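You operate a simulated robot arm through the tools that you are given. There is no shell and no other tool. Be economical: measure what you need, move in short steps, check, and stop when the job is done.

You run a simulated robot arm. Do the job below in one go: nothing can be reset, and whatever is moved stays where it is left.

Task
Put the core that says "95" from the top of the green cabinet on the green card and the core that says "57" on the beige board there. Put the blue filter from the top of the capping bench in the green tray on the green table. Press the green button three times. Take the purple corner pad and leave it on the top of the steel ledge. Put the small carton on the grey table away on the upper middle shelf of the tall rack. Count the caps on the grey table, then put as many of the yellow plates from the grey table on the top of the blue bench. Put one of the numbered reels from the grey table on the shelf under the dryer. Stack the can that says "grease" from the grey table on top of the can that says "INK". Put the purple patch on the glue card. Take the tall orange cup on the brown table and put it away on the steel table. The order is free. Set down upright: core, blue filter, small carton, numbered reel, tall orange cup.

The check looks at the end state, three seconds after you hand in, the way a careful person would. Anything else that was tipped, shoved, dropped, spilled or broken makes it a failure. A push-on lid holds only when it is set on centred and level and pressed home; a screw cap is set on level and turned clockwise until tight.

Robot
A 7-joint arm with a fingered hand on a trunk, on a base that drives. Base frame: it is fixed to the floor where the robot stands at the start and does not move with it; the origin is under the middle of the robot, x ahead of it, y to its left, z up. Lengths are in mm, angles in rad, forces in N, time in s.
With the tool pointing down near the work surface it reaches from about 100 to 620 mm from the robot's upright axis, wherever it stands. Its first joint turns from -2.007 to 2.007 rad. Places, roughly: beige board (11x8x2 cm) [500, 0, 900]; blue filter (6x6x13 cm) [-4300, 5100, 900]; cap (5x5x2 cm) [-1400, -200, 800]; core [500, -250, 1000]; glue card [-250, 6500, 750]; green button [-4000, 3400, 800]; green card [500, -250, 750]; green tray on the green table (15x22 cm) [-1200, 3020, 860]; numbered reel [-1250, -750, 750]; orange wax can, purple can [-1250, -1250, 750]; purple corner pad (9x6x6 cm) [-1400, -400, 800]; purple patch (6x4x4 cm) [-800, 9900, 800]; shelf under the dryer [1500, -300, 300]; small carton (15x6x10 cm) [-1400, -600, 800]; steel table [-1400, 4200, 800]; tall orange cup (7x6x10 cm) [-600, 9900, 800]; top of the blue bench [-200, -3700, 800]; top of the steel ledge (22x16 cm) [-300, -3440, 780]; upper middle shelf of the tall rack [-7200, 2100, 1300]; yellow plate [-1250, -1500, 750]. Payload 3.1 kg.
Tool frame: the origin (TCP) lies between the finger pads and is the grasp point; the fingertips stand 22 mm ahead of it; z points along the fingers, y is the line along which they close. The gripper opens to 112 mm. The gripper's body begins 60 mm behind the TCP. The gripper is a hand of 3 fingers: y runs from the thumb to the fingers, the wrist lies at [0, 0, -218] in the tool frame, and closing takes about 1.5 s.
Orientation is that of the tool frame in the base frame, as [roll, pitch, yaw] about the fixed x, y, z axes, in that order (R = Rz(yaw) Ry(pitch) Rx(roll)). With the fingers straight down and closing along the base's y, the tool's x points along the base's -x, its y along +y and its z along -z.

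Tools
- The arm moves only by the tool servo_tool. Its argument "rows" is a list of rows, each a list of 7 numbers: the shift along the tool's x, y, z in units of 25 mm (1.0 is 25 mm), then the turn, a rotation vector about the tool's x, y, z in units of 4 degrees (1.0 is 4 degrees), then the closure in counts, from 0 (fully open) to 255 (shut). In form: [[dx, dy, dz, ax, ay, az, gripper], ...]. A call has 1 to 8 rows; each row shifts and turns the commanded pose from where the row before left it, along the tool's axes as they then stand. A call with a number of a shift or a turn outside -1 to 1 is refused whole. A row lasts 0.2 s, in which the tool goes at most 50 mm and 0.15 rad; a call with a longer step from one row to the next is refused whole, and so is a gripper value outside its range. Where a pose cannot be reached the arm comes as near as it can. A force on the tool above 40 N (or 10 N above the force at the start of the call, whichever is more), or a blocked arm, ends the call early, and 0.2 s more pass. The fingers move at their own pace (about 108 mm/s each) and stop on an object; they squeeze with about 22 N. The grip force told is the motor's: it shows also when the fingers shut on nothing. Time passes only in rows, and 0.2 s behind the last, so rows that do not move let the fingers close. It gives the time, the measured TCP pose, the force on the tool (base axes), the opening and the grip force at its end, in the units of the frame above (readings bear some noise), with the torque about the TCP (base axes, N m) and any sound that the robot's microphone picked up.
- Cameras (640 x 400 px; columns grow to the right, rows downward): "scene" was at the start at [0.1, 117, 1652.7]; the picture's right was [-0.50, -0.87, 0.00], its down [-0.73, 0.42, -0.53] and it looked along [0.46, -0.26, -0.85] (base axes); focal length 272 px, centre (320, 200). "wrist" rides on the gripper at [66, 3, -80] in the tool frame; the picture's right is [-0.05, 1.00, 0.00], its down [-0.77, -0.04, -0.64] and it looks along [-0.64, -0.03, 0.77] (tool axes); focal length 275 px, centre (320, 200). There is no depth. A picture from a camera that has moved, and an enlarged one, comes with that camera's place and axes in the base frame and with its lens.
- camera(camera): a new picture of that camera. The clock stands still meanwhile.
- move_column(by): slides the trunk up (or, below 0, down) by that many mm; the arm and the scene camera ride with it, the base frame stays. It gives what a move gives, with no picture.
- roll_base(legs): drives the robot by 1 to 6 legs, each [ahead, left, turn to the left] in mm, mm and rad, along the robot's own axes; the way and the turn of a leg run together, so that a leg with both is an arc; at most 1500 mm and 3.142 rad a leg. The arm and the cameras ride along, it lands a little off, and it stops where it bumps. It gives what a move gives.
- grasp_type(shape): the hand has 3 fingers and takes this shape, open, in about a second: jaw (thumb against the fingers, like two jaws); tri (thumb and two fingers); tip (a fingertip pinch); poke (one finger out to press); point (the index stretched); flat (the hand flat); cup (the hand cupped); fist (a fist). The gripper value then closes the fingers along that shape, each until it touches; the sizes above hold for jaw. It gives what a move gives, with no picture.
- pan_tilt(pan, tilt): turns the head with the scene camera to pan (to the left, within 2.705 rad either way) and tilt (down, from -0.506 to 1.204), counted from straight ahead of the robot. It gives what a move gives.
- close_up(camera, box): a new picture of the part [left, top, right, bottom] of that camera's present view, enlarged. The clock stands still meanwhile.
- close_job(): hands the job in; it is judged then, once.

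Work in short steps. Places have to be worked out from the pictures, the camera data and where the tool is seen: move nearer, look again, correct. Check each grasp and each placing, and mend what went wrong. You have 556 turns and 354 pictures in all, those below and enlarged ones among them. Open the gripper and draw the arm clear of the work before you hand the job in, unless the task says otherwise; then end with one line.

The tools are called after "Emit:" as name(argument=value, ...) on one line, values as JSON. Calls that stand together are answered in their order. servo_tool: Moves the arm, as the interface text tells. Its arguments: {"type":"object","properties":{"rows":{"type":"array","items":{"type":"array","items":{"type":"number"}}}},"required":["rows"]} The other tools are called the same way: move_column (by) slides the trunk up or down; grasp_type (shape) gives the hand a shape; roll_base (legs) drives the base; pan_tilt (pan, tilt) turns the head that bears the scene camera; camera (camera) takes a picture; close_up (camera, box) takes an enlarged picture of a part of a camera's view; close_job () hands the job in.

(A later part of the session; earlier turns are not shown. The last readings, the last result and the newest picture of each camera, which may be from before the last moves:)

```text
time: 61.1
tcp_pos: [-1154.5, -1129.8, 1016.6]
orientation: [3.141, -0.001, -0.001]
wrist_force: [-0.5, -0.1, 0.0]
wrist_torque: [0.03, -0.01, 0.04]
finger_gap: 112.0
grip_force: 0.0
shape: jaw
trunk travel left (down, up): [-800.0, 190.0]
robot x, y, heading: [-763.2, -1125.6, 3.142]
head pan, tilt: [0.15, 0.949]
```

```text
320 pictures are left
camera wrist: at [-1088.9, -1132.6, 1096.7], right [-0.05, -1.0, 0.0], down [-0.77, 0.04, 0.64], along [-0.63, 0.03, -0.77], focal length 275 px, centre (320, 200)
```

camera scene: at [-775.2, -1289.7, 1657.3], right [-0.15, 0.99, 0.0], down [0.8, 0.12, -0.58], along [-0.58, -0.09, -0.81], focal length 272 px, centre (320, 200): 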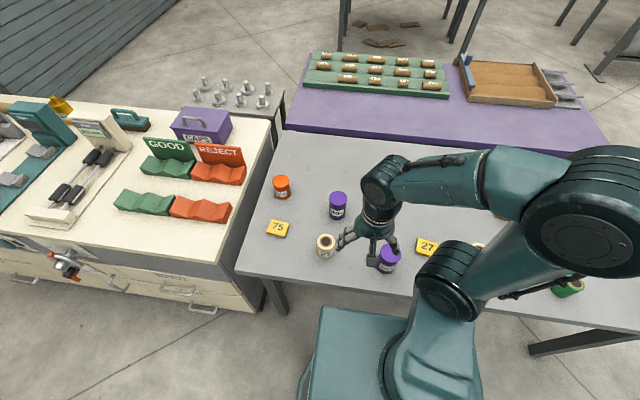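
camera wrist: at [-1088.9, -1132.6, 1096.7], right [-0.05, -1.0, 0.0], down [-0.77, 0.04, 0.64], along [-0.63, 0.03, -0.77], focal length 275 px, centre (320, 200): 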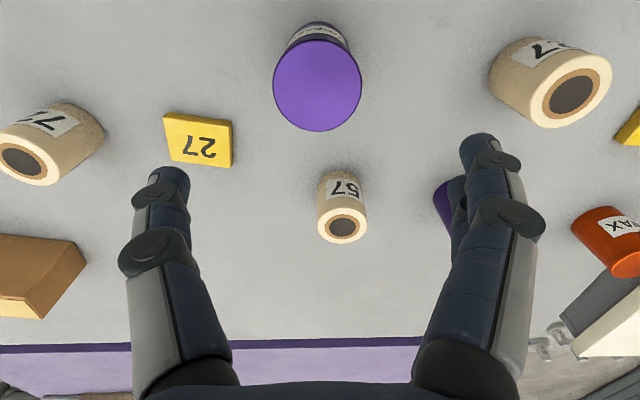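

Aligned within 4 mm. Down to z≈848 and grip.

Emit:
servo_tool(rows=[[0.16, 0, 1, 0, 0, 0, 0], [0, 0, 1, 0, 0, 0, 0], [0, 0, 1, 0, 0, 0, 0], [0, 0, 1, 0, 0, 0, 0], [0, 0, 1, 0, 0, 0, 0], [0, 0, 1, 0, 0, 0, 0], [0, 0, 0.75, 0, 0, 0, 0], [0, 0, 0, 0, 0, 0, 0]])

Emit:
servo_tool(rows=[[0, 0, 0, 0, 0, 0, 255], [0, 0, 0, 0, 0, 0, 255], [0, 0, 0, 0, 0, 0, 255], [0, 0, 0, 0, 0, 0, 255], [0, 0, 0, 0, 0, 0, 255]])

Emit:
camera(camera="wrist")

```text
time: 62.8
tcp_pos: [-1148.1, -1130.4, 849.9]
orientation: [3.14, 0.004, -0.004]
wrist_force: [0.5, 4.7, 30.6]
wrist_torque: [-0.02, 0.08, 0.0]
finger_gap: 111.8
grip_force: 0.0
shape: jaw
trunk travel left (down, up): [-800.0, 190.0]
robot x, y, heading: [-762.9, -1127.8, 3.138]
head pan, tilt: [0.15, 0.949]
stopped in row 8: the force on the tool passed its limit at 47 N (the readings are from after the stop); the commanded pose is now the measured one
```

```text
time: 63.6
tcp_pos: [-1147.8, -1131.4, 850.2]
orientation: [3.137, 0.007, -0.004]
wrist_force: [0.7, 2.8, 32.9]
wrist_torque: [0.17, -0.05, -0.09]
finger_gap: 52.8
grip_force: 22.4
shape: jaw
trunk travel left (down, up): [-800.0, 190.0]
robot x, y, heading: [-765.4, -1124.5, 3.138]
head pan, tilt: [0.15, 0.949]
stopped in row 4: the force on the tool passed its limit at 42 N (the readings are from after the stop); the commanded pose is now the measured one
```

```text
319 pictures are left
camera wrist: at [-1081.6, -1132.8, 929.7], right [-0.05, -1.0, 0.0], down [-0.77, 0.04, 0.64], along [-0.64, 0.03, -0.77], focal length 275 px, centre (320, 200)
```

wrist: 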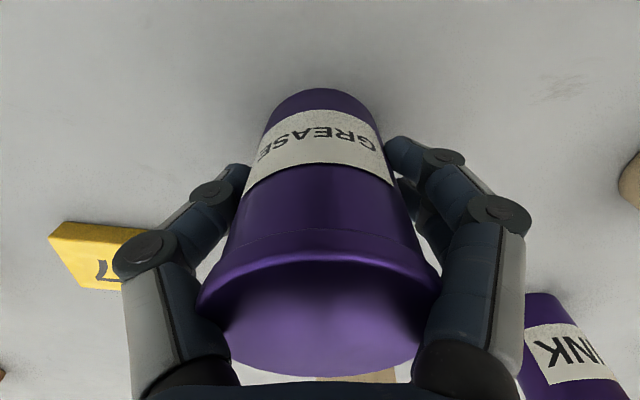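

The palm seems to press on the can's top (so top ≈ 905–910). I reopen, rise 10 mm, and grip again.

Emit:
servo_tool(rows=[[0, 0, 0, 0, 0, 0, 0], [0, 0, 0, 0, 0, 0, 0], [0, 0, -0.2, 0, 0, 0, 0], [0, 0, -0.3, 0, 0, 0, 0], [0, 0, 0, 0, 0, 0, 0]])

Emit:
servo_tool(rows=[[0, 0, 0, 0, 0, 0, 255], [0, 0, 0, 0, 0, 0, 255], [0, 0, 0, 0, 0, 0, 255], [0, 0, 0, 0, 0, 0, 255], [0, 0, 0, 0, 0, 0, 255], [0, 0, 0, 0, 0, 0, 255]])

Emit:
camera(camera="wrist")

```text
time: 64.8
tcp_pos: [-1149.9, -1131.1, 860.4]
orientation: [-3.141, 0.001, -0.001]
wrist_force: [0.1, 0.1, 0.7]
wrist_torque: [-0.02, -0.04, 0.0]
finger_gap: 112.2
grip_force: 0.0
shape: jaw
trunk travel left (down, up): [-800.0, 190.0]
robot x, y, heading: [-762.7, -1127.7, 3.138]
head pan, tilt: [0.15, 0.949]
```

```text
time: 66.2
tcp_pos: [-1150.9, -1131.6, 862.1]
orientation: [-3.141, 0.003, -0.002]
wrist_force: [0.9, 0.3, -0.4]
wrist_torque: [0.0, -0.02, 0.0]
finger_gap: 52.2
grip_force: 21.7
shape: jaw
trunk travel left (down, up): [-800.0, 190.0]
robot x, y, heading: [-765.9, -1124.6, 3.139]
head pan, tilt: [0.15, 0.949]
```

```text
318 pictures are left
camera wrist: at [-1084.3, -1132.9, 940.8], right [-0.05, -1.0, 0.0], down [-0.77, 0.04, 0.64], along [-0.64, 0.03, -0.77], focal length 275 px, centre (320, 200)
```

wrist: 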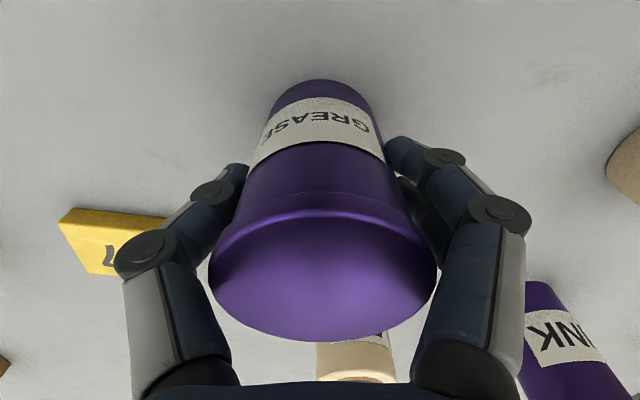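

Held. I lift 140 mm and carry it toward INK.

Emit:
servo_tool(rows=[[0, 0, -1, 0, 0, 0, 255], [0, 0, -1, 0, 0, 0, 255], [0, 0, -1, 0, 0, 0, 255], [0, 0, -1, 0, 0, 0, 255], [0, 0, -1, 0, 0, 0, 255], [0, 0, -1, 0, 0, 0, 255], [0, 0, 0, 0, 0, 0, 255]])

Emit:
servo_tool(rows=[[-0.94, 0.9, 0, 0, 0, 0, 255], [-0.94, 0.9, 0, 0, 0, 0, 255], [-0.94, 0.9, 0, 0, 0, 0, 255], [-0.94, 0.9, 0, 0, 0, 0, 255], [-0.94, 0.9, 0, 0, 0, 0, 255], [-0.94, 0.9, 0, 0, 0, 0, 255], [-0.94, 0.8, 0, 0, 0, 0, 255], [-0.94, 0.8, 0, 0, 0, 0, 255]])

Emit:
camera(camera="wrist")

Emit:
close_up(camera="scene", box=[250, 130, 450, 255])

```text
time: 67.8
tcp_pos: [-1149.3, -1129.4, 1011.2]
orientation: [-3.141, 0.002, -0.002]
wrist_force: [0.6, 0.5, -3.1]
wrist_torque: [0.0, 0.02, -0.01]
finger_gap: 52.1
grip_force: 22.2
shape: jaw
trunk travel left (down, up): [-800.0, 190.0]
robot x, y, heading: [-767.9, -1129.0, 3.145]
head pan, tilt: [0.15, 0.949]
```

```text
time: 69.6
tcp_pos: [-1336.6, -1306.2, 1011.9]
orientation: [-3.139, 0.0, -0.003]
wrist_force: [-0.4, -0.7, -2.9]
wrist_torque: [-0.02, -0.01, 0.02]
finger_gap: 52.2
grip_force: 21.9
shape: jaw
trunk travel left (down, up): [-800.0, 190.0]
robot x, y, heading: [-763.9, -1126.9, 3.142]
head pan, tilt: [0.15, 0.949]
```

```text
317 pictures are left
camera wrist: at [-1270.4, -1309.2, 1091.8], right [-0.05, -1.0, 0.0], down [-0.77, 0.04, 0.64], along [-0.64, 0.03, -0.77], focal length 275 px, centre (320, 200)
```

wrist: 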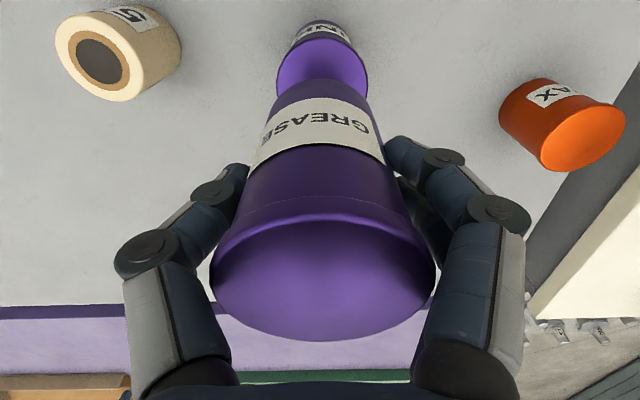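

```text
3.20 times, centred on (350, 192) of scene
camera zoom: at [-777.2, -1291.5, 1657.0], right [-0.15, 0.99, 0.0], down [0.8, 0.12, -0.58], along [-0.57, -0.09, -0.81], focal length 871 px, centre (224, 224)
```

zoom: 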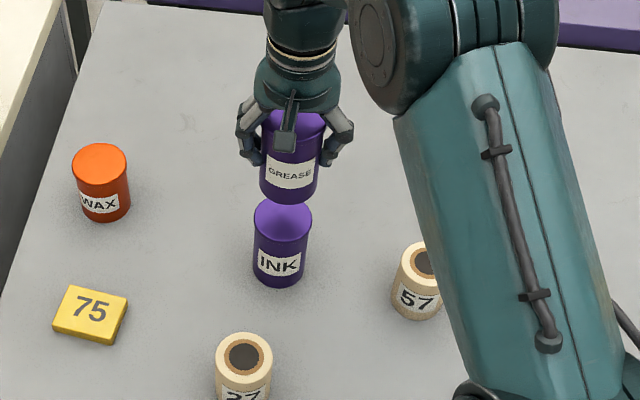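

Nearly aligned. I adjust by about 3 mm each way and lower 30 mm, then check.

Emit:
servo_tool(rows=[[0.1, 0.12, 0.5, 0, 0, 0, 255], [0, 0, 0.4, 0, 0, 0, 255], [0, 0, 0, 0, 0, 0, 255]])

Emit:
close_up(camera="scene", box=[300, 150, 380, 230])

Emit:
close_up(camera="wrist", box=[220, 0, 420, 125])

```text
time: 70.4
tcp_pos: [-1334.7, -1308.4, 989.3]
orientation: [-3.14, 0.001, -0.003]
wrist_force: [-0.3, 0.8, -2.5]
wrist_torque: [-0.02, 0.0, -0.08]
finger_gap: 52.1
grip_force: 22.3
shape: jaw
trunk travel left (down, up): [-800.0, 190.0]
robot x, y, heading: [-766.0, -1126.2, 3.143]
head pan, tilt: [0.15, 0.949]
```

```text
5.00 times, centred on (340, 190) of scene
camera zoom: at [-775.9, -1289.9, 1657.2], right [-0.15, 0.99, 0.0], down [0.8, 0.12, -0.58], along [-0.58, -0.09, -0.81], focal length 1361 px, centre (220, 250)
```

zoom: 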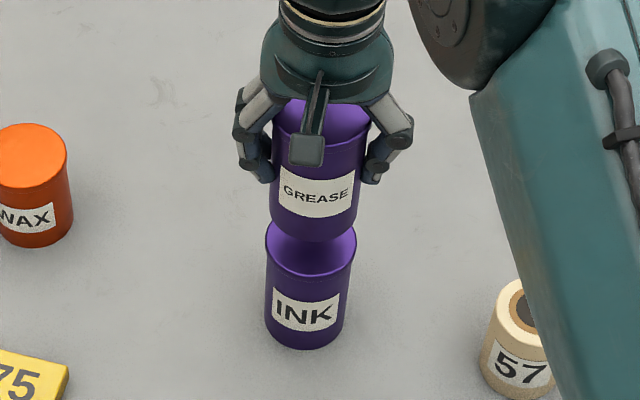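

```text
3.20 times, centred on (320, 62) of wrist
camera zoom: at [-1268.3, -1311.1, 1069.4], right [-0.05, -1.0, 0.0], down [-0.77, 0.04, 0.64], along [-0.64, 0.03, -0.77], focal length 881 px, centre (320, 640)
```

zoom: 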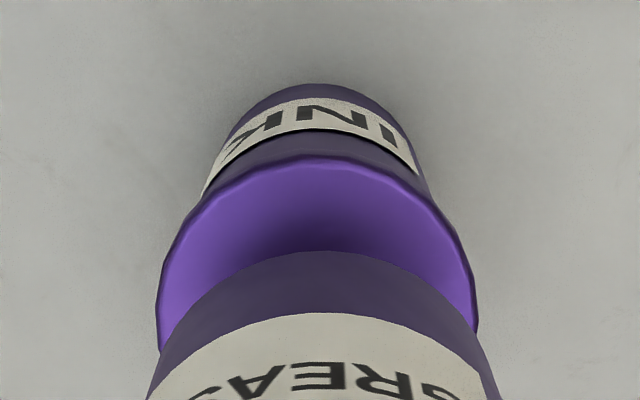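

The held can is about 6 mm too far in −x. I correct and lower in small steps to contact.

Emit:
servo_tool(rows=[[0.24, -0.04, 0.2, 0, 0, 0, 255], [0, 0, 0.15, 0, 0, 0, 255], [0, 0, 0.12, 0, 0, 0, 255], [0, 0, 0.1, 0, 0, 0, 255], [0, 0, 0.08, 0, 0, 0, 255], [0, 0, 0.08, 0, 0, 0, 255], [0, 0, 0, 0, 0, 0, 255]])

Emit:
close_up(camera="scene", box=[300, 150, 380, 230])

Emit:
close_up(camera="wrist", box=[220, 0, 420, 125])

```text
time: 72.0
tcp_pos: [-1329.5, -1306.9, 971.1]
orientation: [3.141, 0.002, -0.004]
wrist_force: [0.5, 0.4, -4.0]
wrist_torque: [-0.01, -0.01, -0.03]
finger_gap: 52.0
grip_force: 21.9
shape: jaw
trunk travel left (down, up): [-800.0, 190.0]
robot x, y, heading: [-762.4, -1125.4, 3.142]
head pan, tilt: [0.15, 0.949]
```

```text
5.00 times, centred on (340, 190) of scene
camera zoom: at [-776.1, -1290.0, 1657.2], right [-0.15, 0.99, 0.0], down [0.8, 0.12, -0.58], along [-0.58, -0.09, -0.81], focal length 1361 px, centre (220, 250)
```

zoom: 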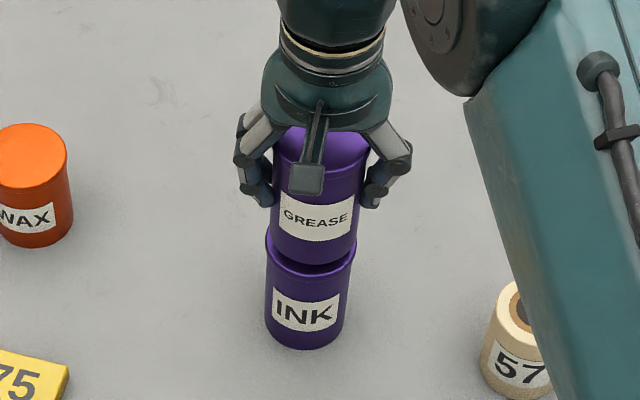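

```text
3.20 times, centred on (320, 62) of wrist
camera zoom: at [-1263.8, -1309.6, 1050.1], right [-0.05, -1.0, 0.0], down [-0.77, 0.04, 0.64], along [-0.64, 0.03, -0.77], focal length 881 px, centre (320, 640)
```

zoom: 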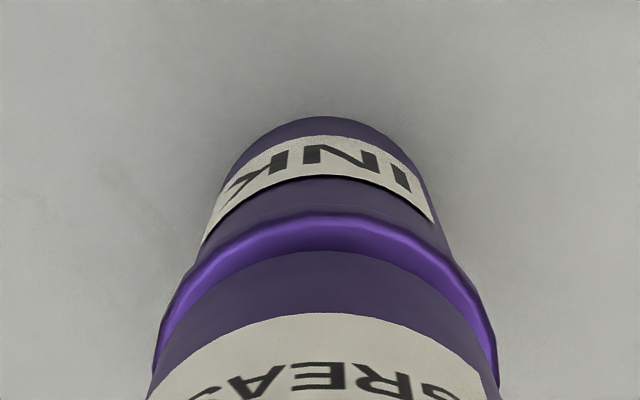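

Well aligned, gap nearly gone. Continue down.

Emit:
servo_tool(rows=[[0, 0, 0.08, 0, 0, 0, 255], [0, 0, 0.08, 0, 0, 0, 255], [0, 0, 0.06, 0, 0, 0, 255], [0, 0, 0, 0, 0, 0, 255]])

```text
time: 73.0
tcp_pos: [-1330.7, -1307.1, 965.7]
orientation: [-3.141, 0.002, -0.002]
wrist_force: [0.7, -0.1, -1.7]
wrist_torque: [0.02, 0.01, -0.01]
finger_gap: 52.0
grip_force: 22.3
shape: jaw
trunk travel left (down, up): [-800.0, 190.0]
robot x, y, heading: [-767.2, -1127.5, 3.14]
head pan, tilt: [0.15, 0.949]
```

Emit:
servo_tool(rows=[[0, 0, 0.06, 0, 0, 0, 255], [0, 0, 0.06, 0, 0, 0, 255], [0, 0, 0, 0, 0, 0, 255]])

Emit:
close_up(camera="wrist", box=[220, 0, 420, 125])

```text
time: 73.8
tcp_pos: [-1329.7, -1307.0, 962.4]
orientation: [3.141, 0.002, -0.003]
wrist_force: [-0.1, 0.0, -2.9]
wrist_torque: [0.0, -0.01, -0.02]
finger_gap: 51.8
grip_force: 22.1
shape: jaw
trunk travel left (down, up): [-800.0, 190.0]
robot x, y, heading: [-763.6, -1123.1, 3.143]
head pan, tilt: [0.15, 0.949]
```

```text
3.20 times, centred on (320, 62) of wrist
camera zoom: at [-1263.5, -1309.2, 1042.4], right [-0.05, -1.0, 0.0], down [-0.77, 0.04, 0.64], along [-0.64, 0.03, -0.77], focal length 881 px, centre (320, 640)
```

zoom: 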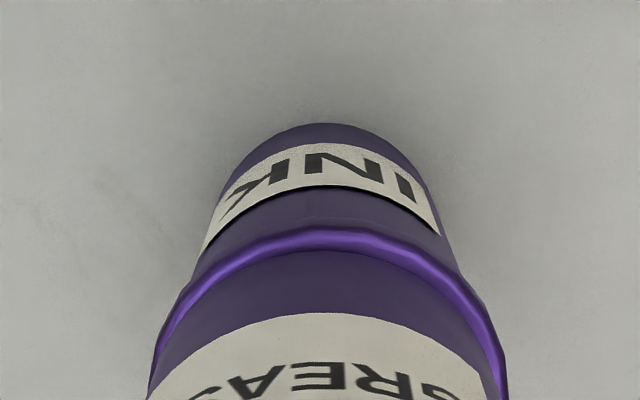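

Still hanging freely; a little lower.

Emit:
servo_tool(rows=[[0, 0, 0.06, 0, 0, 0, 255], [0, 0, 0.06, 0, 0, 0, 255], [0, 0, 0.06, 0, 0, 0, 255], [0, 0, 0, 0, 0, 0, 255]])

```text
time: 74.8
tcp_pos: [-1328.3, -1307.4, 958.8]
orientation: [3.14, 0.003, -0.002]
wrist_force: [0.1, -0.4, 2.4]
wrist_torque: [-0.05, 0.0, -0.01]
finger_gap: 51.9
grip_force: 22.2
shape: jaw
trunk travel left (down, up): [-800.0, 190.0]
robot x, y, heading: [-764.1, -1122.8, 3.14]
head pan, tilt: [0.15, 0.949]
```

Contact made (force turned from −3 to +2.4 N). One tiny step more, then release and rise straight up.

Emit:
servo_tool(rows=[[0, 0, 0.03, 0, 0, 0, 255], [0, 0, 0, 0, 0, 0, 0], [0, 0, 0, 0, 0, 0, 0], [0, 0, 0, 0, 0, 0, 0], [0, 0, 0, 0, 0, 0, 0], [0, 0, -0.5, 0, 0, 0, 0], [0, 0, -1, 0, 0, 0, 0], [0, 0, -1, 0, 0, 0, 0]])

Emit:
servo_tool(rows=[[0, 0, -1, 0, 0, 0, 0], [0, 0, -1, 0, 0, 0, 0], [0, 0, -1, 0, 0, 0, 0], [0, 0, -0.5, 0, 0, 0, 0], [0, 0, 0, 0, 0, 0, 0]])

Emit:
camera(camera="scene")

Emit:
camera(camera="wrist")

```text
time: 76.6
tcp_pos: [-1329.7, -1307.0, 1020.1]
orientation: [-3.141, 0.002, -0.003]
wrist_force: [-0.5, -0.4, 1.1]
wrist_torque: [0.01, 0.0, -0.02]
finger_gap: 112.0
grip_force: 0.1
shape: jaw
trunk travel left (down, up): [-800.0, 190.0]
robot x, y, heading: [-763.8, -1127.6, 3.138]
head pan, tilt: [0.15, 0.949]
```

```text
time: 77.8
tcp_pos: [-1330.6, -1307.0, 1107.6]
orientation: [-3.141, 0.004, -0.002]
wrist_force: [-0.4, -0.1, -0.5]
wrist_torque: [-0.02, 0.01, 0.02]
finger_gap: 111.9
grip_force: 0.1
shape: jaw
trunk travel left (down, up): [-800.0, 190.0]
robot x, y, heading: [-763.4, -1121.1, 3.139]
head pan, tilt: [0.15, 0.949]
```

```text
310 pictures are left
camera scene: at [-775.8, -1290.0, 1657.2], right [-0.15, 0.99, 0.0], down [0.8, 0.12, -0.58], along [-0.58, -0.09, -0.81], focal length 272 px, centre (320, 200)
```

scene: 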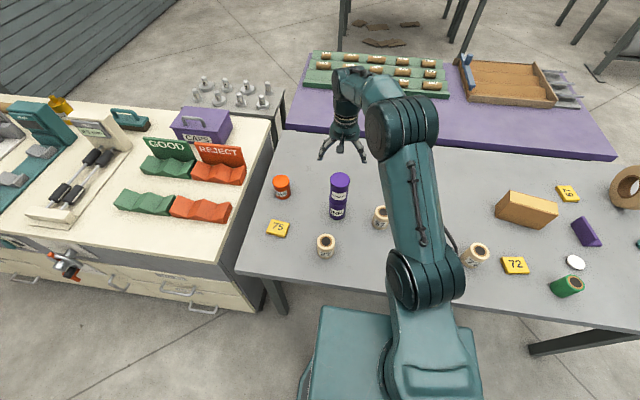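

```text
309 pictures are left
camera wrist: at [-1264.0, -1309.8, 1187.4], right [-0.05, -1.0, 0.0], down [-0.77, 0.04, 0.64], along [-0.64, 0.03, -0.77], focal length 275 px, centre (320, 200)
```

wrist: 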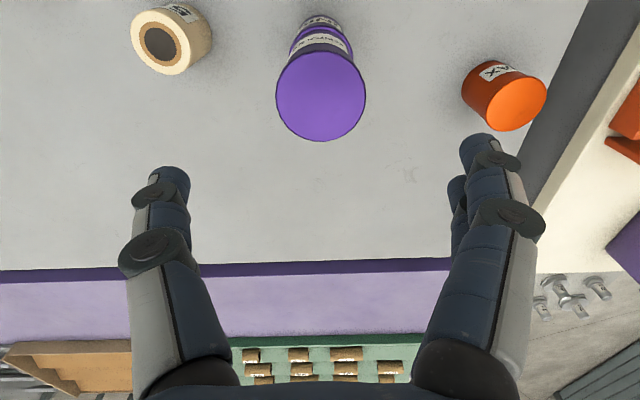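

Stack stands well. Caps seen so far: a white and a teal one; I will check again. Next I move over plate "27" at about [-1233,-989].

Emit:
servo_tool(rows=[[0.3, -1, 0, 0, 0, 0, 0], [0.3, -1, 0, 0, 0, 0, 0], [0.3, -1, 0, 0, 0, 0, 0], [0.3, -1, 0, 0, 0, 0, 0], [0.3, -1, 0, 0, 0, 0, 0], [0.3, -1, 0, 0, 0, 0, 0], [0.3, -1, 0, 0, 0, 0, 0], [0.3, -1, 0, 0, 0, 0, 0]])

Emit:
servo_tool(rows=[[0.3, -1, 1, 0, 0, 0, 0], [0.3, -1, 1, 0, 0, 0, 0], [0.3, -1, 1, 0, 0, 0, 0], [0.3, -1, 1, 0, 0, 0, 0], [0.3, -0.7, 0, 0, 0, 0, 0], [0, 0, 0, 0, 0, 0, 0]])

Emit:
camera(camera="wrist")

Emit:
camera(camera="scene")

```text
time: 79.6
tcp_pos: [-1267.8, -1107.9, 1106.8]
orientation: [3.139, 0.003, -0.003]
wrist_force: [-0.1, 0.0, 0.0]
wrist_torque: [-0.02, -0.01, 0.01]
finger_gap: 112.1
grip_force: 0.1
shape: jaw
trunk travel left (down, up): [-800.0, 190.0]
robot x, y, heading: [-764.7, -1124.6, 3.142]
head pan, tilt: [0.15, 0.949]
```

```text
time: 81.0
tcp_pos: [-1230.7, -989.2, 1005.5]
orientation: [3.141, 0.004, -0.004]
wrist_force: [0.7, 0.3, -0.6]
wrist_torque: [-0.02, 0.02, 0.02]
finger_gap: 112.1
grip_force: 0.1
shape: jaw
trunk travel left (down, up): [-800.0, 190.0]
robot x, y, heading: [-761.0, -1122.3, 3.145]
head pan, tilt: [0.15, 0.949]
```

```text
308 pictures are left
camera wrist: at [-1164.0, -991.1, 1085.3], right [-0.05, -1.0, 0.0], down [-0.77, 0.04, 0.64], along [-0.64, 0.03, -0.77], focal length 275 px, centre (320, 200)
```

wrist: 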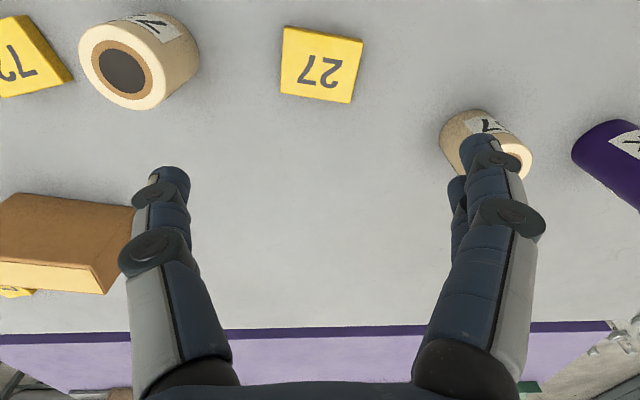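

```text
307 pictures are left
camera scene: at [-776.1, -1290.0, 1657.2], right [-0.15, 0.99, 0.0], down [0.8, 0.12, -0.58], along [-0.58, -0.09, -0.81], focal length 272 px, centre (320, 200)
```

scene: 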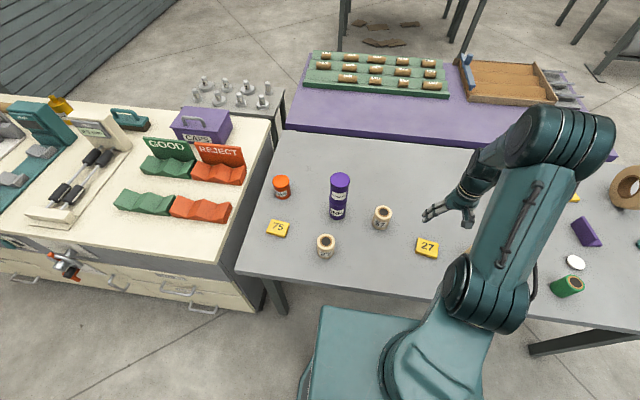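

Plate 27 centre reads [-1226,-990], turned about 7°. I align, go down near it and look.

Emit:
servo_tool(rows=[[0.16, 0, 1, 0, 0, 0.9, 0], [0, 0, 1, 0, 0, 0.9, 0], [0, 0, 1, 0, 0, 0, 0], [0, 0, 1, 0, 0, 0, 0], [0, 0, 1, 0, 0, 0, 0], [0, 0, 1, 0, 0, 0, 0], [0, 0, 0.8, 0, 0, 0, 0], [0, 0, 0, 0, 0, 0, 0]])

Emit:
camera(camera="wrist")

```text
time: 82.8
tcp_pos: [-1226.9, -988.1, 836.4]
orientation: [3.139, 0.003, -0.128]
wrist_force: [-0.1, 0.6, -0.1]
wrist_torque: [0.0, 0.0, -0.04]
finger_gap: 111.9
grip_force: 0.1
shape: jaw
trunk travel left (down, up): [-800.0, 190.0]
robot x, y, heading: [-763.9, -1124.4, 3.145]
head pan, tilt: [0.15, 0.949]
```

```text
306 pictures are left
camera wrist: at [-1162.4, -999.0, 916.1], right [-0.17, -0.98, 0.0], down [-0.76, 0.14, 0.64], along [-0.63, 0.11, -0.77], focal length 275 px, centre (320, 200)
```

wrist: 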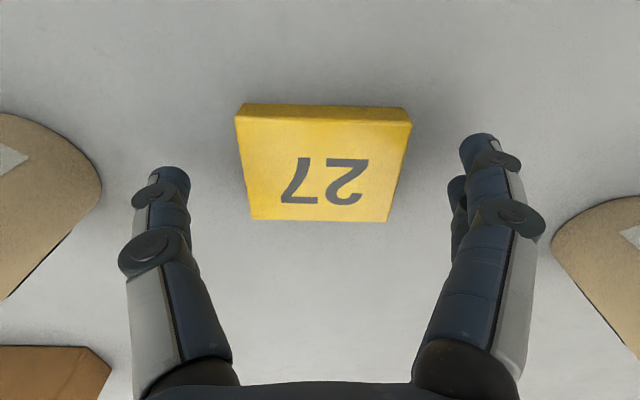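

Aligned and between the fingers. Lower ~10 mm and close.

Emit:
servo_tool(rows=[[0, 0, 0.2, 0, 0, 0, 0], [0, 0, 0.2, 0, 0, 0, 0], [0, 0, 0, 0, 0, 0, 255], [0, 0, 0, 0, 0, 0, 255], [0, 0, 0, 0, 0, 0, 255], [0, 0, 0, 0, 0, 0, 255], [0, 0, 0, 0, 0, 0, 255]])

Emit:
camera(camera="wrist")

```text
time: 84.4
tcp_pos: [-1227.9, -989.8, 825.0]
orientation: [-3.141, 0.003, -0.129]
wrist_force: [0.1, 0.1, -0.5]
wrist_torque: [0.01, -0.04, 0.01]
finger_gap: 65.6
grip_force: 22.5
shape: jaw
trunk travel left (down, up): [-800.0, 190.0]
robot x, y, heading: [-763.9, -1124.3, 3.142]
head pan, tilt: [0.15, 0.949]
```

```text
305 pictures are left
camera wrist: at [-1162.2, -1000.2, 905.9], right [-0.17, -0.98, 0.0], down [-0.76, 0.14, 0.64], along [-0.63, 0.11, -0.77], focal length 275 px, centre (320, 200)
```

wrist: 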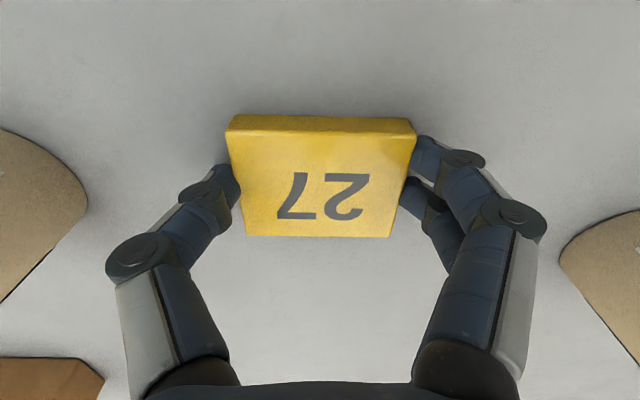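

Plate 27 held. I lift it, draw back, and look left (−y) towards the blue bench.

Emit:
servo_tool(rows=[[0, 0, -1, 0, 0, 0, 255], [0, 0, -1, 0, 0, 0, 255], [0, 0, -1, 0, 0, 0, 255], [0, 0, -1, 0, 0, 0, 255], [0, 0, -1, 0, 0, 0, 255], [0, 0, -1, 0, 0, 0, 255], [1, 0, -1, 0, 0, 0, 255], [1, 0, -1, 0, 0, 0, 255]])

Emit:
servo_tool(rows=[[1, 0, -1, 0, 0, 0, 255], [1, 0, -1, 0, 0, 0, 255], [1, 0, 0, 0, 0, -0.9, 255], [1, 0, 0, 0, 0, -0.9, 255], [1, 0, 0, 0, 0, 0, 255], [0, 0, 0, 0, 0, 0, 255]])

Emit:
pan_tilt(pan=1.6, tilt=0.4)

Emit:
camera(camera="scene")

```text
time: 86.2
tcp_pos: [-1175.8, -997.6, 1027.7]
orientation: [3.141, 0.003, -0.131]
wrist_force: [0.1, 0.3, -0.5]
wrist_torque: [0.0, -0.01, 0.01]
finger_gap: 65.3
grip_force: 22.1
shape: jaw
trunk travel left (down, up): [-800.0, 190.0]
robot x, y, heading: [-764.9, -1123.9, 3.143]
head pan, tilt: [0.15, 0.949]
```

```text
time: 87.6
tcp_pos: [-1051.3, -1009.3, 1075.6]
orientation: [-3.141, 0.002, -0.005]
wrist_force: [0.0, -0.4, -1.1]
wrist_torque: [0.0, 0.0, 0.02]
finger_gap: 65.3
grip_force: 22.3
shape: jaw
trunk travel left (down, up): [-800.0, 190.0]
robot x, y, heading: [-761.3, -1123.8, 3.141]
head pan, tilt: [0.15, 0.949]
```

```text
time: 89.2
tcp_pos: [-1052.4, -1008.9, 1076.0]
orientation: [3.141, 0.005, -0.004]
wrist_force: [0.4, 0.5, -0.1]
wrist_torque: [-0.01, 0.0, 0.0]
finger_gap: 65.5
grip_force: 22.0
shape: jaw
trunk travel left (down, up): [-800.0, 190.0]
robot x, y, heading: [-769.4, -1124.0, 3.134]
head pan, tilt: [1.6, 0.4]
```

```text
304 pictures are left
camera scene: at [-701.1, -1371.5, 1703.9], right [-1.0, -0.03, 0.0], down [-0.01, 0.39, -0.92], along [0.03, -0.92, -0.39], focal length 272 px, centre (320, 200)
```

scene: 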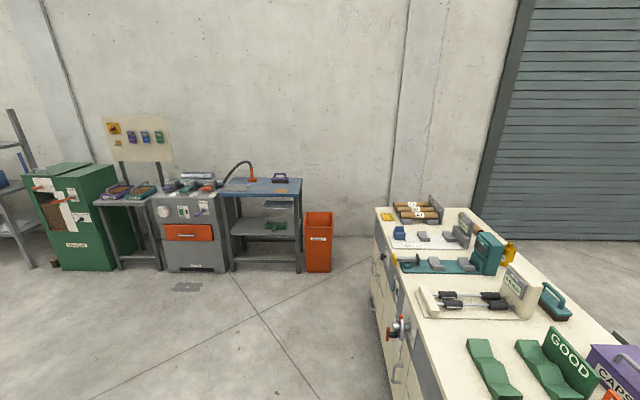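

I enlarge the blue bench area.

Emit:
close_up(camera="scene", box=[140, 150, 340, 280])

```text
3.08 times, centred on (240, 215) of scene
camera zoom: at [-701.1, -1371.5, 1703.9], right [-1.0, -0.03, 0.0], down [-0.01, 0.39, -0.92], along [0.03, -0.92, -0.39], focal length 837 px, centre (566, 154)
```

zoom: 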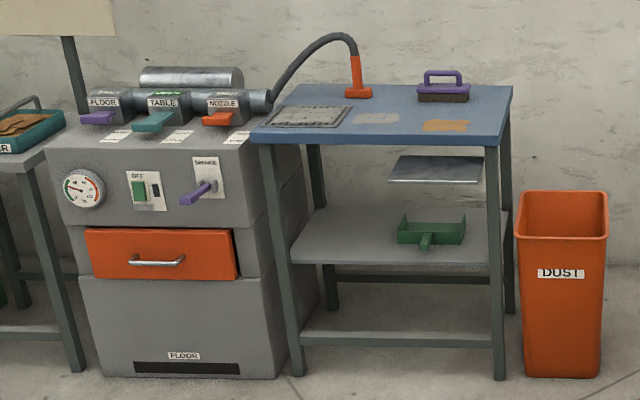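

The ledge sits just in front of the blue bench's right part. I back off, turn left and drive to about [50,-2700].

Emit:
roll_base(legs=[[-260, 0, 0], [0, 0, 1.571], [1300, 550, 0], [250, 0, 0]])

Emit:
pan_tilt(pan=0.0, tilt=0.6)

Emit:
camera(camera="scene")

```text
time: 102.8
tcp_pos: [-82.5, -2953.3, 1075.4]
orientation: [-3.14, 0.003, 1.573]
wrist_force: [0.8, 1.1, -1.0]
wrist_torque: [0.01, -0.03, -0.03]
finger_gap: 65.3
grip_force: 22.3
shape: jaw
trunk travel left (down, up): [-800.0, 190.0]
robot x, y, heading: [30.9, -2665.0, -1.562]
head pan, tilt: [1.6, 0.4]
```

```text
time: 104.5
tcp_pos: [-82.9, -2953.6, 1075.6]
orientation: [-3.141, 0.003, 1.573]
wrist_force: [-0.2, 0.4, 0.6]
wrist_torque: [-0.01, -0.01, -0.01]
finger_gap: 65.5
grip_force: 22.4
shape: jaw
trunk travel left (down, up): [-800.0, 190.0]
robot x, y, heading: [31.5, -2665.8, -1.566]
head pan, tilt: [0.0, 0.6]
```

```text
302 pictures are left
camera scene: at [184.6, -2694.6, 1685.6], right [-1.0, 0.0, 0.0], down [0.0, 0.56, -0.83], along [0.0, -0.83, -0.56], focal length 272 px, centre (320, 200)
```

scene: 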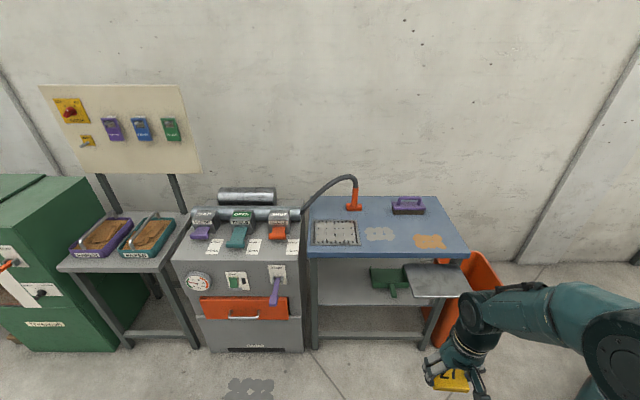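

I enlarge the bench top to choose a free place.

Emit:
close_up(camera="scene", box=[300, 180, 480, 300])

```text
3.33 times, centred on (390, 240) of scene
camera zoom: at [184.6, -2694.6, 1685.6], right [-1.0, 0.0, 0.0], down [0.0, 0.56, -0.83], along [0.0, -0.83, -0.56], focal length 907 px, centre (87, 67)
```

zoom: 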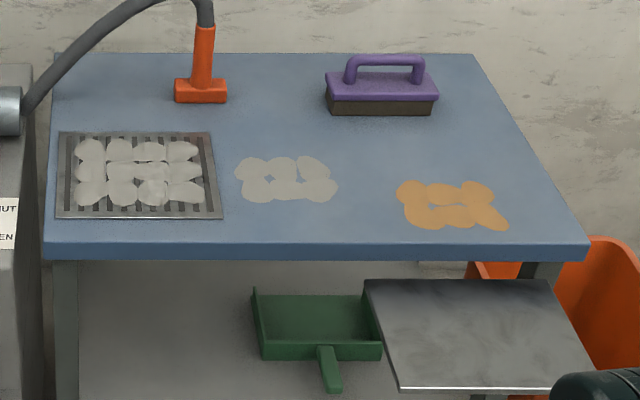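

The clear strip between the two dust patches (about x −170…−254) suits the plates. I drive to about [60,-3150].

Emit:
roll_base(legs=[[480, 30, 0]])

Emit:
pan_tilt(pan=-0.3, tilt=0.85)

Emit:
camera(camera="scene")

Emit:
camera(camera="wrist")

```text
time: 107.4
tcp_pos: [-46.3, -3433.7, 1076.5]
orientation: [3.14, 0.005, 1.578]
wrist_force: [0.0, -0.1, -0.4]
wrist_torque: [0.05, 0.01, -0.02]
finger_gap: 65.4
grip_force: 22.6
shape: jaw
trunk travel left (down, up): [-800.0, 190.0]
robot x, y, heading: [64.1, -3146.2, -1.561]
head pan, tilt: [0.0, 0.6]
```

```text
time: 108.2
tcp_pos: [-47.3, -3433.1, 1075.7]
orientation: [3.14, 0.003, 1.578]
wrist_force: [-0.3, -0.3, -0.3]
wrist_torque: [0.02, -0.05, -0.01]
finger_gap: 65.4
grip_force: 21.6
shape: jaw
trunk travel left (down, up): [-800.0, 190.0]
robot x, y, heading: [62.4, -3143.8, -1.561]
head pan, tilt: [-0.3, 0.85]
```

```text
300 pictures are left
camera scene: at [194.7, -3159.5, 1664.8], right [-0.96, 0.29, 0.0], down [0.21, 0.72, -0.66], along [-0.19, -0.63, -0.75], focal length 272 px, centre (320, 200)
```

scene: 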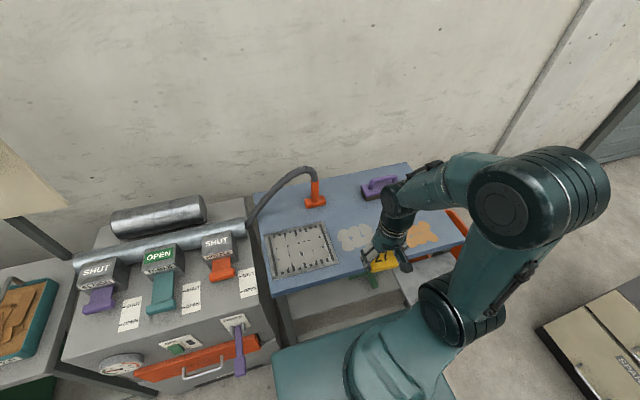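

```text
299 pictures are left
camera wrist: at [-45.4, -3366.2, 1155.9], right [1.0, -0.04, 0.0], down [-0.03, -0.77, 0.64], along [-0.02, -0.64, -0.77], focal length 275 px, centre (320, 200)
```

wrist: 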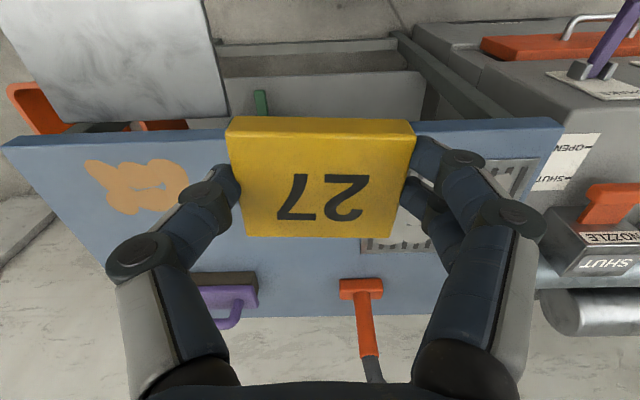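

Target for the plate: [-205,-3592], bench top ≈ z 830. I move over it and look.

Emit:
servo_tool(rows=[[-0.9, -0.9, 0, 0, 0, 0, 255], [-0.9, -0.9, 0, 0, 0, 0, 255], [-0.9, -0.9, 0, 0, 0, 0, 255], [-0.9, -0.9, 0, 0, 0, 0, 255], [-0.9, -0.9, 0.8, 0, 0, 0, 255], [-0.9, -0.9, 1, 0, 0, 0, 255], [-0.9, -0.9, 1, 0, 0, 0, 255], [0, 0, 1, 0, 0, 0, 255]])

Emit:
camera(camera="wrist")

Emit:
camera(camera="scene")

```text
time: 110.0
tcp_pos: [-203.5, -3593.7, 981.5]
orientation: [-3.14, 0.003, 1.579]
wrist_force: [-0.1, 0.2, -1.0]
wrist_torque: [-0.02, -0.03, -0.02]
finger_gap: 65.4
grip_force: 22.0
shape: jaw
trunk travel left (down, up): [-800.0, 190.0]
robot x, y, heading: [59.1, -3144.8, -1.56]
head pan, tilt: [-0.3, 0.85]
```

```text
298 pictures are left
camera wrist: at [-201.4, -3526.4, 1061.5], right [1.0, -0.04, 0.0], down [-0.03, -0.77, 0.64], along [-0.02, -0.64, -0.77], focal length 275 px, centre (320, 200)
```

wrist: 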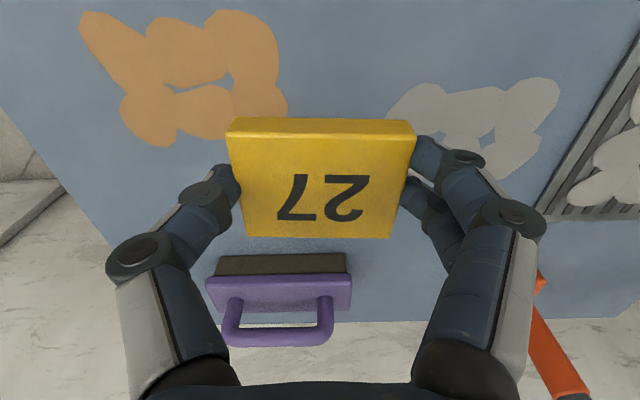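

```text
297 pictures are left
camera scene: at [194.8, -3159.9, 1664.8], right [-0.96, 0.29, 0.0], down [0.21, 0.72, -0.66], along [-0.19, -0.63, -0.75], focal length 272 px, centre (320, 200)
```

scene: 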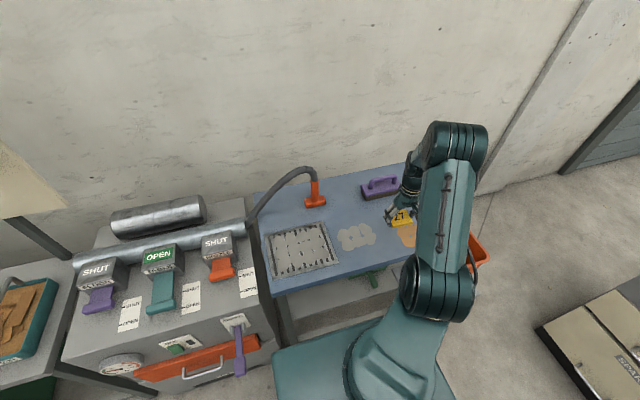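

The gap between dust is x −232…−144; I place this plate at [-188,-3680] (clear of the brush at y≈-3811), keeping room for the second. Moving and lowering.

Emit:
servo_tool(rows=[[-0.9, 0.2, 0, 0, 0, 0, 255], [-0.9, 0.2, 0, 0, 0, 0, 255], [-0.9, 0.2, 0.5, 0, 0, 0, 255], [-0.9, 0.05, 1, 0, 0, 0, 255], [0, 0, 1, 0, 0, 0, 255], [0, 0, 1, 0, 0, 0, 255], [0, 0, 0.8, 0, 0, 0, 255], [0, 0, 0, 0, 0, 0, 255]])

Emit:
camera(camera="wrist")

```text
time: 111.8
tcp_pos: [-186.9, -3681.6, 874.2]
orientation: [-3.14, 0.004, 1.577]
wrist_force: [-0.4, -0.4, 5.2]
wrist_torque: [0.02, -0.02, -0.04]
finger_gap: 65.3
grip_force: 21.9
shape: jaw
trunk travel left (down, up): [-800.0, 190.0]
robot x, y, heading: [64.8, -3146.8, -1.559]
head pan, tilt: [-0.3, 0.85]
```

```text
296 pictures are left
camera wrist: at [-184.2, -3614.5, 955.0], right [1.0, -0.04, 0.0], down [-0.03, -0.77, 0.64], along [-0.02, -0.64, -0.77], focal length 275 px, centre (320, 200)
```

wrist: 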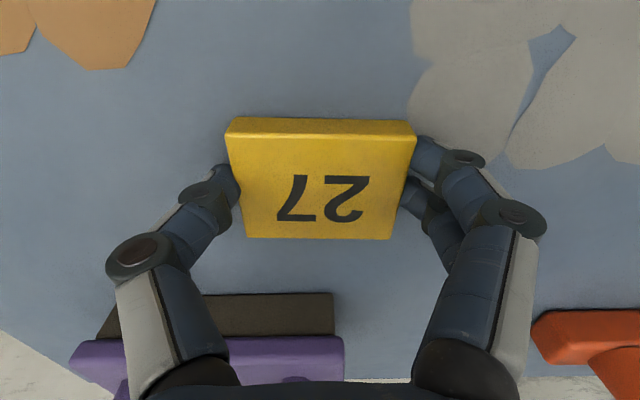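

Touching the bench (5 N). Release and rise.

Emit:
servo_tool(rows=[[0, 0, 0, 0, 0, 0, 60], [0, 0, 0, 0, 0, 0, 60], [0, 0, 0, 0, 0, 0, 60], [0, 0, -0.4, 0, 0, 0, 60], [0, 0, -1, 0, 0, 0, 60], [0, 0, -1, 0, 0, 0, 0], [0, 0, -1, 0, 0, 0, 0], [0, 0, -1, 0, 0, 0, 0]])

Emit:
servo_tool(rows=[[1, 0.5, -1, 0, 0, 0, 0], [1, 0.5, -1, 0, 0, 0, 0], [1, 0.5, -1, 0, 0, 0, 0], [1, 0.5, -1, 0, 0, 0, 0], [1, 0.5, 0, 0, 0, 0, 0], [1, 0.5, 0, 0, 0, 0, 0], [1, 0.5, 0, 0, 0, 0, 0], [1, 0.5, 0, 0, 0, 0, 0]])

Emit:
camera(camera="scene")

```text
time: 113.6
tcp_pos: [-186.1, -3680.6, 985.0]
orientation: [3.141, 0.002, 1.578]
wrist_force: [-0.4, -1.3, -0.5]
wrist_torque: [-0.02, 0.03, 0.01]
finger_gap: 111.8
grip_force: 0.1
shape: jaw
trunk travel left (down, up): [-800.0, 190.0]
robot x, y, heading: [64.6, -3145.2, -1.561]
head pan, tilt: [-0.3, 0.85]
```

```text
time: 115.4
tcp_pos: [-88.9, -3480.5, 1084.0]
orientation: [-3.141, 0.005, 1.58]
wrist_force: [0.1, -0.1, -0.1]
wrist_torque: [-0.02, 0.04, 0.01]
finger_gap: 112.0
grip_force: 0.0
shape: jaw
trunk travel left (down, up): [-800.0, 190.0]
robot x, y, heading: [62.7, -3147.6, -1.564]
head pan, tilt: [-0.3, 0.85]
```

```text
295 pictures are left
camera scene: at [195.1, -3158.1, 1664.7], right [-0.96, 0.29, 0.0], down [0.21, 0.72, -0.66], along [-0.19, -0.63, -0.75], focal length 272 px, centre (320, 200)
```

scene: 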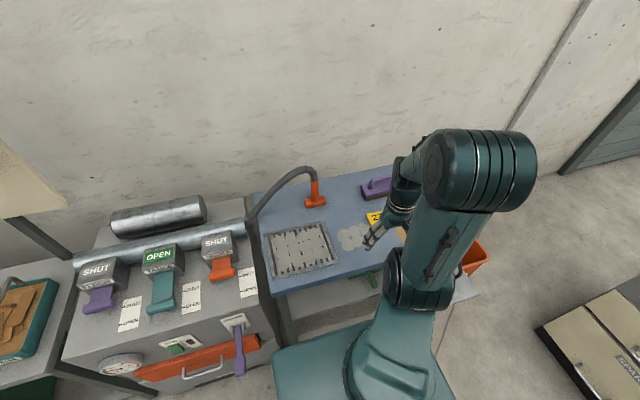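

Plate is on the bench. I drive back to the grey table, to about [-760,-650].

Emit:
roll_base(legs=[[-500, 0, 0], [-1100, -570, 0], [-900, 0, 0], [0, 0, -1.575], [240, 0, 0]])

Emit:
pan_tilt(pan=-0.25, tilt=0.85)

Emit:
camera(camera="scene")

Emit:
camera(camera="wrist")

```text
time: 133.8
tcp_pos: [-1111.2, -478.8, 1084.0]
orientation: [-3.141, 0.003, -0.007]
wrist_force: [0.9, 0.4, -0.4]
wrist_torque: [0.01, -0.03, -0.02]
finger_gap: 111.8
grip_force: 0.1
shape: jaw
trunk travel left (down, up): [-800.0, 190.0]
robot x, y, heading: [-778.8, -640.2, 3.139]
head pan, tilt: [-0.3, 0.85]
```

```text
time: 134.4
tcp_pos: [-1111.3, -478.5, 1083.6]
orientation: [-3.141, 0.001, -0.005]
wrist_force: [0.4, 0.5, 0.6]
wrist_torque: [-0.01, 0.01, -0.02]
finger_gap: 112.0
grip_force: 0.0
shape: jaw
trunk travel left (down, up): [-800.0, 190.0]
robot x, y, heading: [-775.3, -634.6, 3.14]
head pan, tilt: [-0.25, 0.85]
```

```text
294 pictures are left
camera scene: at [-793.3, -770.8, 1664.7], right [0.25, 0.97, 0.0], down [0.73, -0.19, -0.66], along [-0.64, 0.17, -0.75], focal length 272 px, centre (320, 200)
```

scene: 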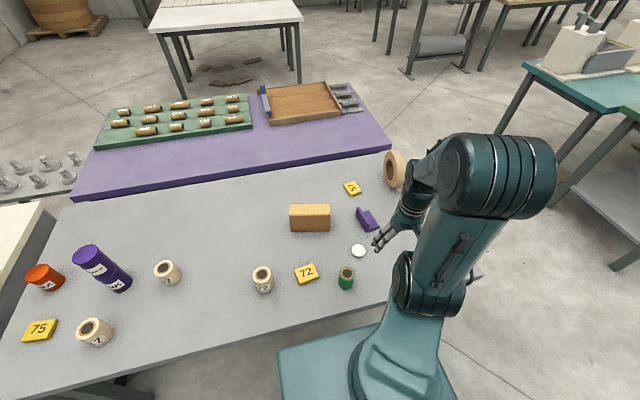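

```text
293 pictures are left
camera wrist: at [-1045.3, -481.1, 1163.7], right [-0.05, -1.0, 0.0], down [-0.77, 0.04, 0.64], along [-0.64, 0.03, -0.77], focal length 275 px, centre (320, 200)
```

wrist: 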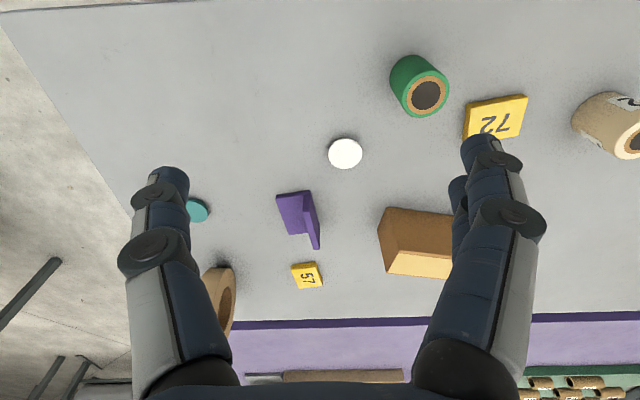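

Still two caps (white, teal). Plate 72 is at about [-1204,-706]; I move above it.

Emit:
servo_tool(rows=[[-0.4, 1, 0, 0, 0, 0, 0], [-0.4, 1, 0, 0, 0, 0, 0], [-0.4, 1, 0, 0, 0, 0, 0], [-0.4, 1, 0, 0, 0, 0, 0], [-0.4, 1, 0, 0, 0, 0, 0], [-0.4, 1, 0, 0, 0, 0, 0], [-0.4, 1, 0.5, 0, 0, 0, 0], [-0.4, 1, 0.5, 0, 0, 0, 0]])

Emit:
servo_tool(rows=[[-0.4, 1, 1, 0, 0, 0, 0], [-0.1, 0.1, 1, 0, 0, 0, 0], [0, 0, 0, 0, 0, 0, 0]])

Emit:
camera(camera="wrist")

```text
time: 136.2
tcp_pos: [-1192.9, -680.5, 1060.1]
orientation: [3.141, 0.002, -0.006]
wrist_force: [0.7, -0.3, -0.7]
wrist_torque: [-0.01, 0.03, -0.04]
finger_gap: 111.8
grip_force: 0.0
shape: jaw
trunk travel left (down, up): [-800.0, 190.0]
robot x, y, heading: [-774.4, -634.4, 3.137]
head pan, tilt: [-0.25, 0.85]
```

```text
time: 137.0
tcp_pos: [-1205.4, -705.8, 1010.0]
orientation: [3.141, 0.004, -0.005]
wrist_force: [-0.6, -0.4, -0.2]
wrist_torque: [-0.02, 0.03, 0.0]
finger_gap: 112.2
grip_force: 0.0
shape: jaw
trunk travel left (down, up): [-800.0, 190.0]
robot x, y, heading: [-775.2, -636.1, 3.138]
head pan, tilt: [-0.25, 0.85]
```

```text
292 pictures are left
camera wrist: at [-1138.7, -708.1, 1089.5], right [-0.05, -1.0, 0.0], down [-0.77, 0.04, 0.64], along [-0.64, 0.03, -0.77], focal length 275 px, centre (320, 200)
```

wrist: 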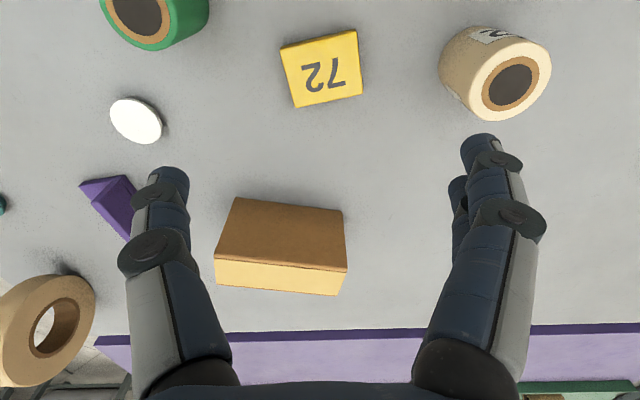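

Aligned in position; plate turned about −13°. I rotate while descending, then grip.

Emit:
servo_tool(rows=[[0, 0, 1, 0, 0, -0.8, 0], [0, 0, 1, 0, 0, -0.8, 0], [0, 0, 1, 0, 0, -0.8, 0], [0, 0, 1, 0, 0, -0.8, 0], [0, 0, 1, 0, 0, 0, 0], [0, 0, 1, 0, 0, 0, 0], [0, 0, 0.8, 0, 0, 0, 0], [0, 0, 0, 0, 0, 0, 0]])

Emit:
camera(camera="wrist")

```text
time: 138.8
tcp_pos: [-1206.6, -705.2, 839.7]
orientation: [3.141, 0.004, 0.219]
wrist_force: [-0.2, 0.7, -0.6]
wrist_torque: [0.01, 0.0, -0.04]
finger_gap: 112.0
grip_force: 0.0
shape: jaw
trunk travel left (down, up): [-800.0, 190.0]
robot x, y, heading: [-779.1, -635.3, 3.139]
head pan, tilt: [-0.25, 0.85]
```

```text
291 pictures are left
camera wrist: at [-1141.2, -692.9, 919.0], right [0.17, -0.99, 0.0], down [-0.76, -0.13, 0.64], along [-0.63, -0.11, -0.77], focal length 275 px, centre (320, 200)
```

wrist: 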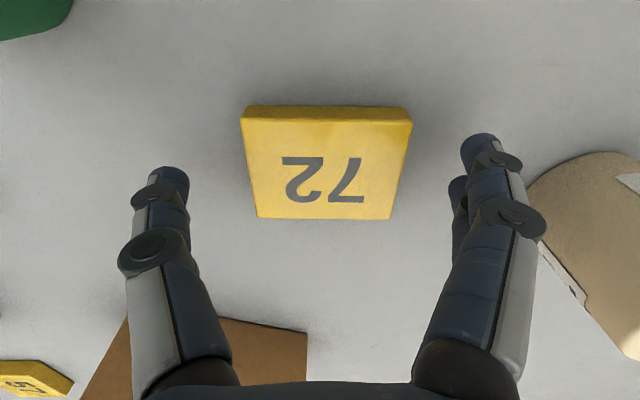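

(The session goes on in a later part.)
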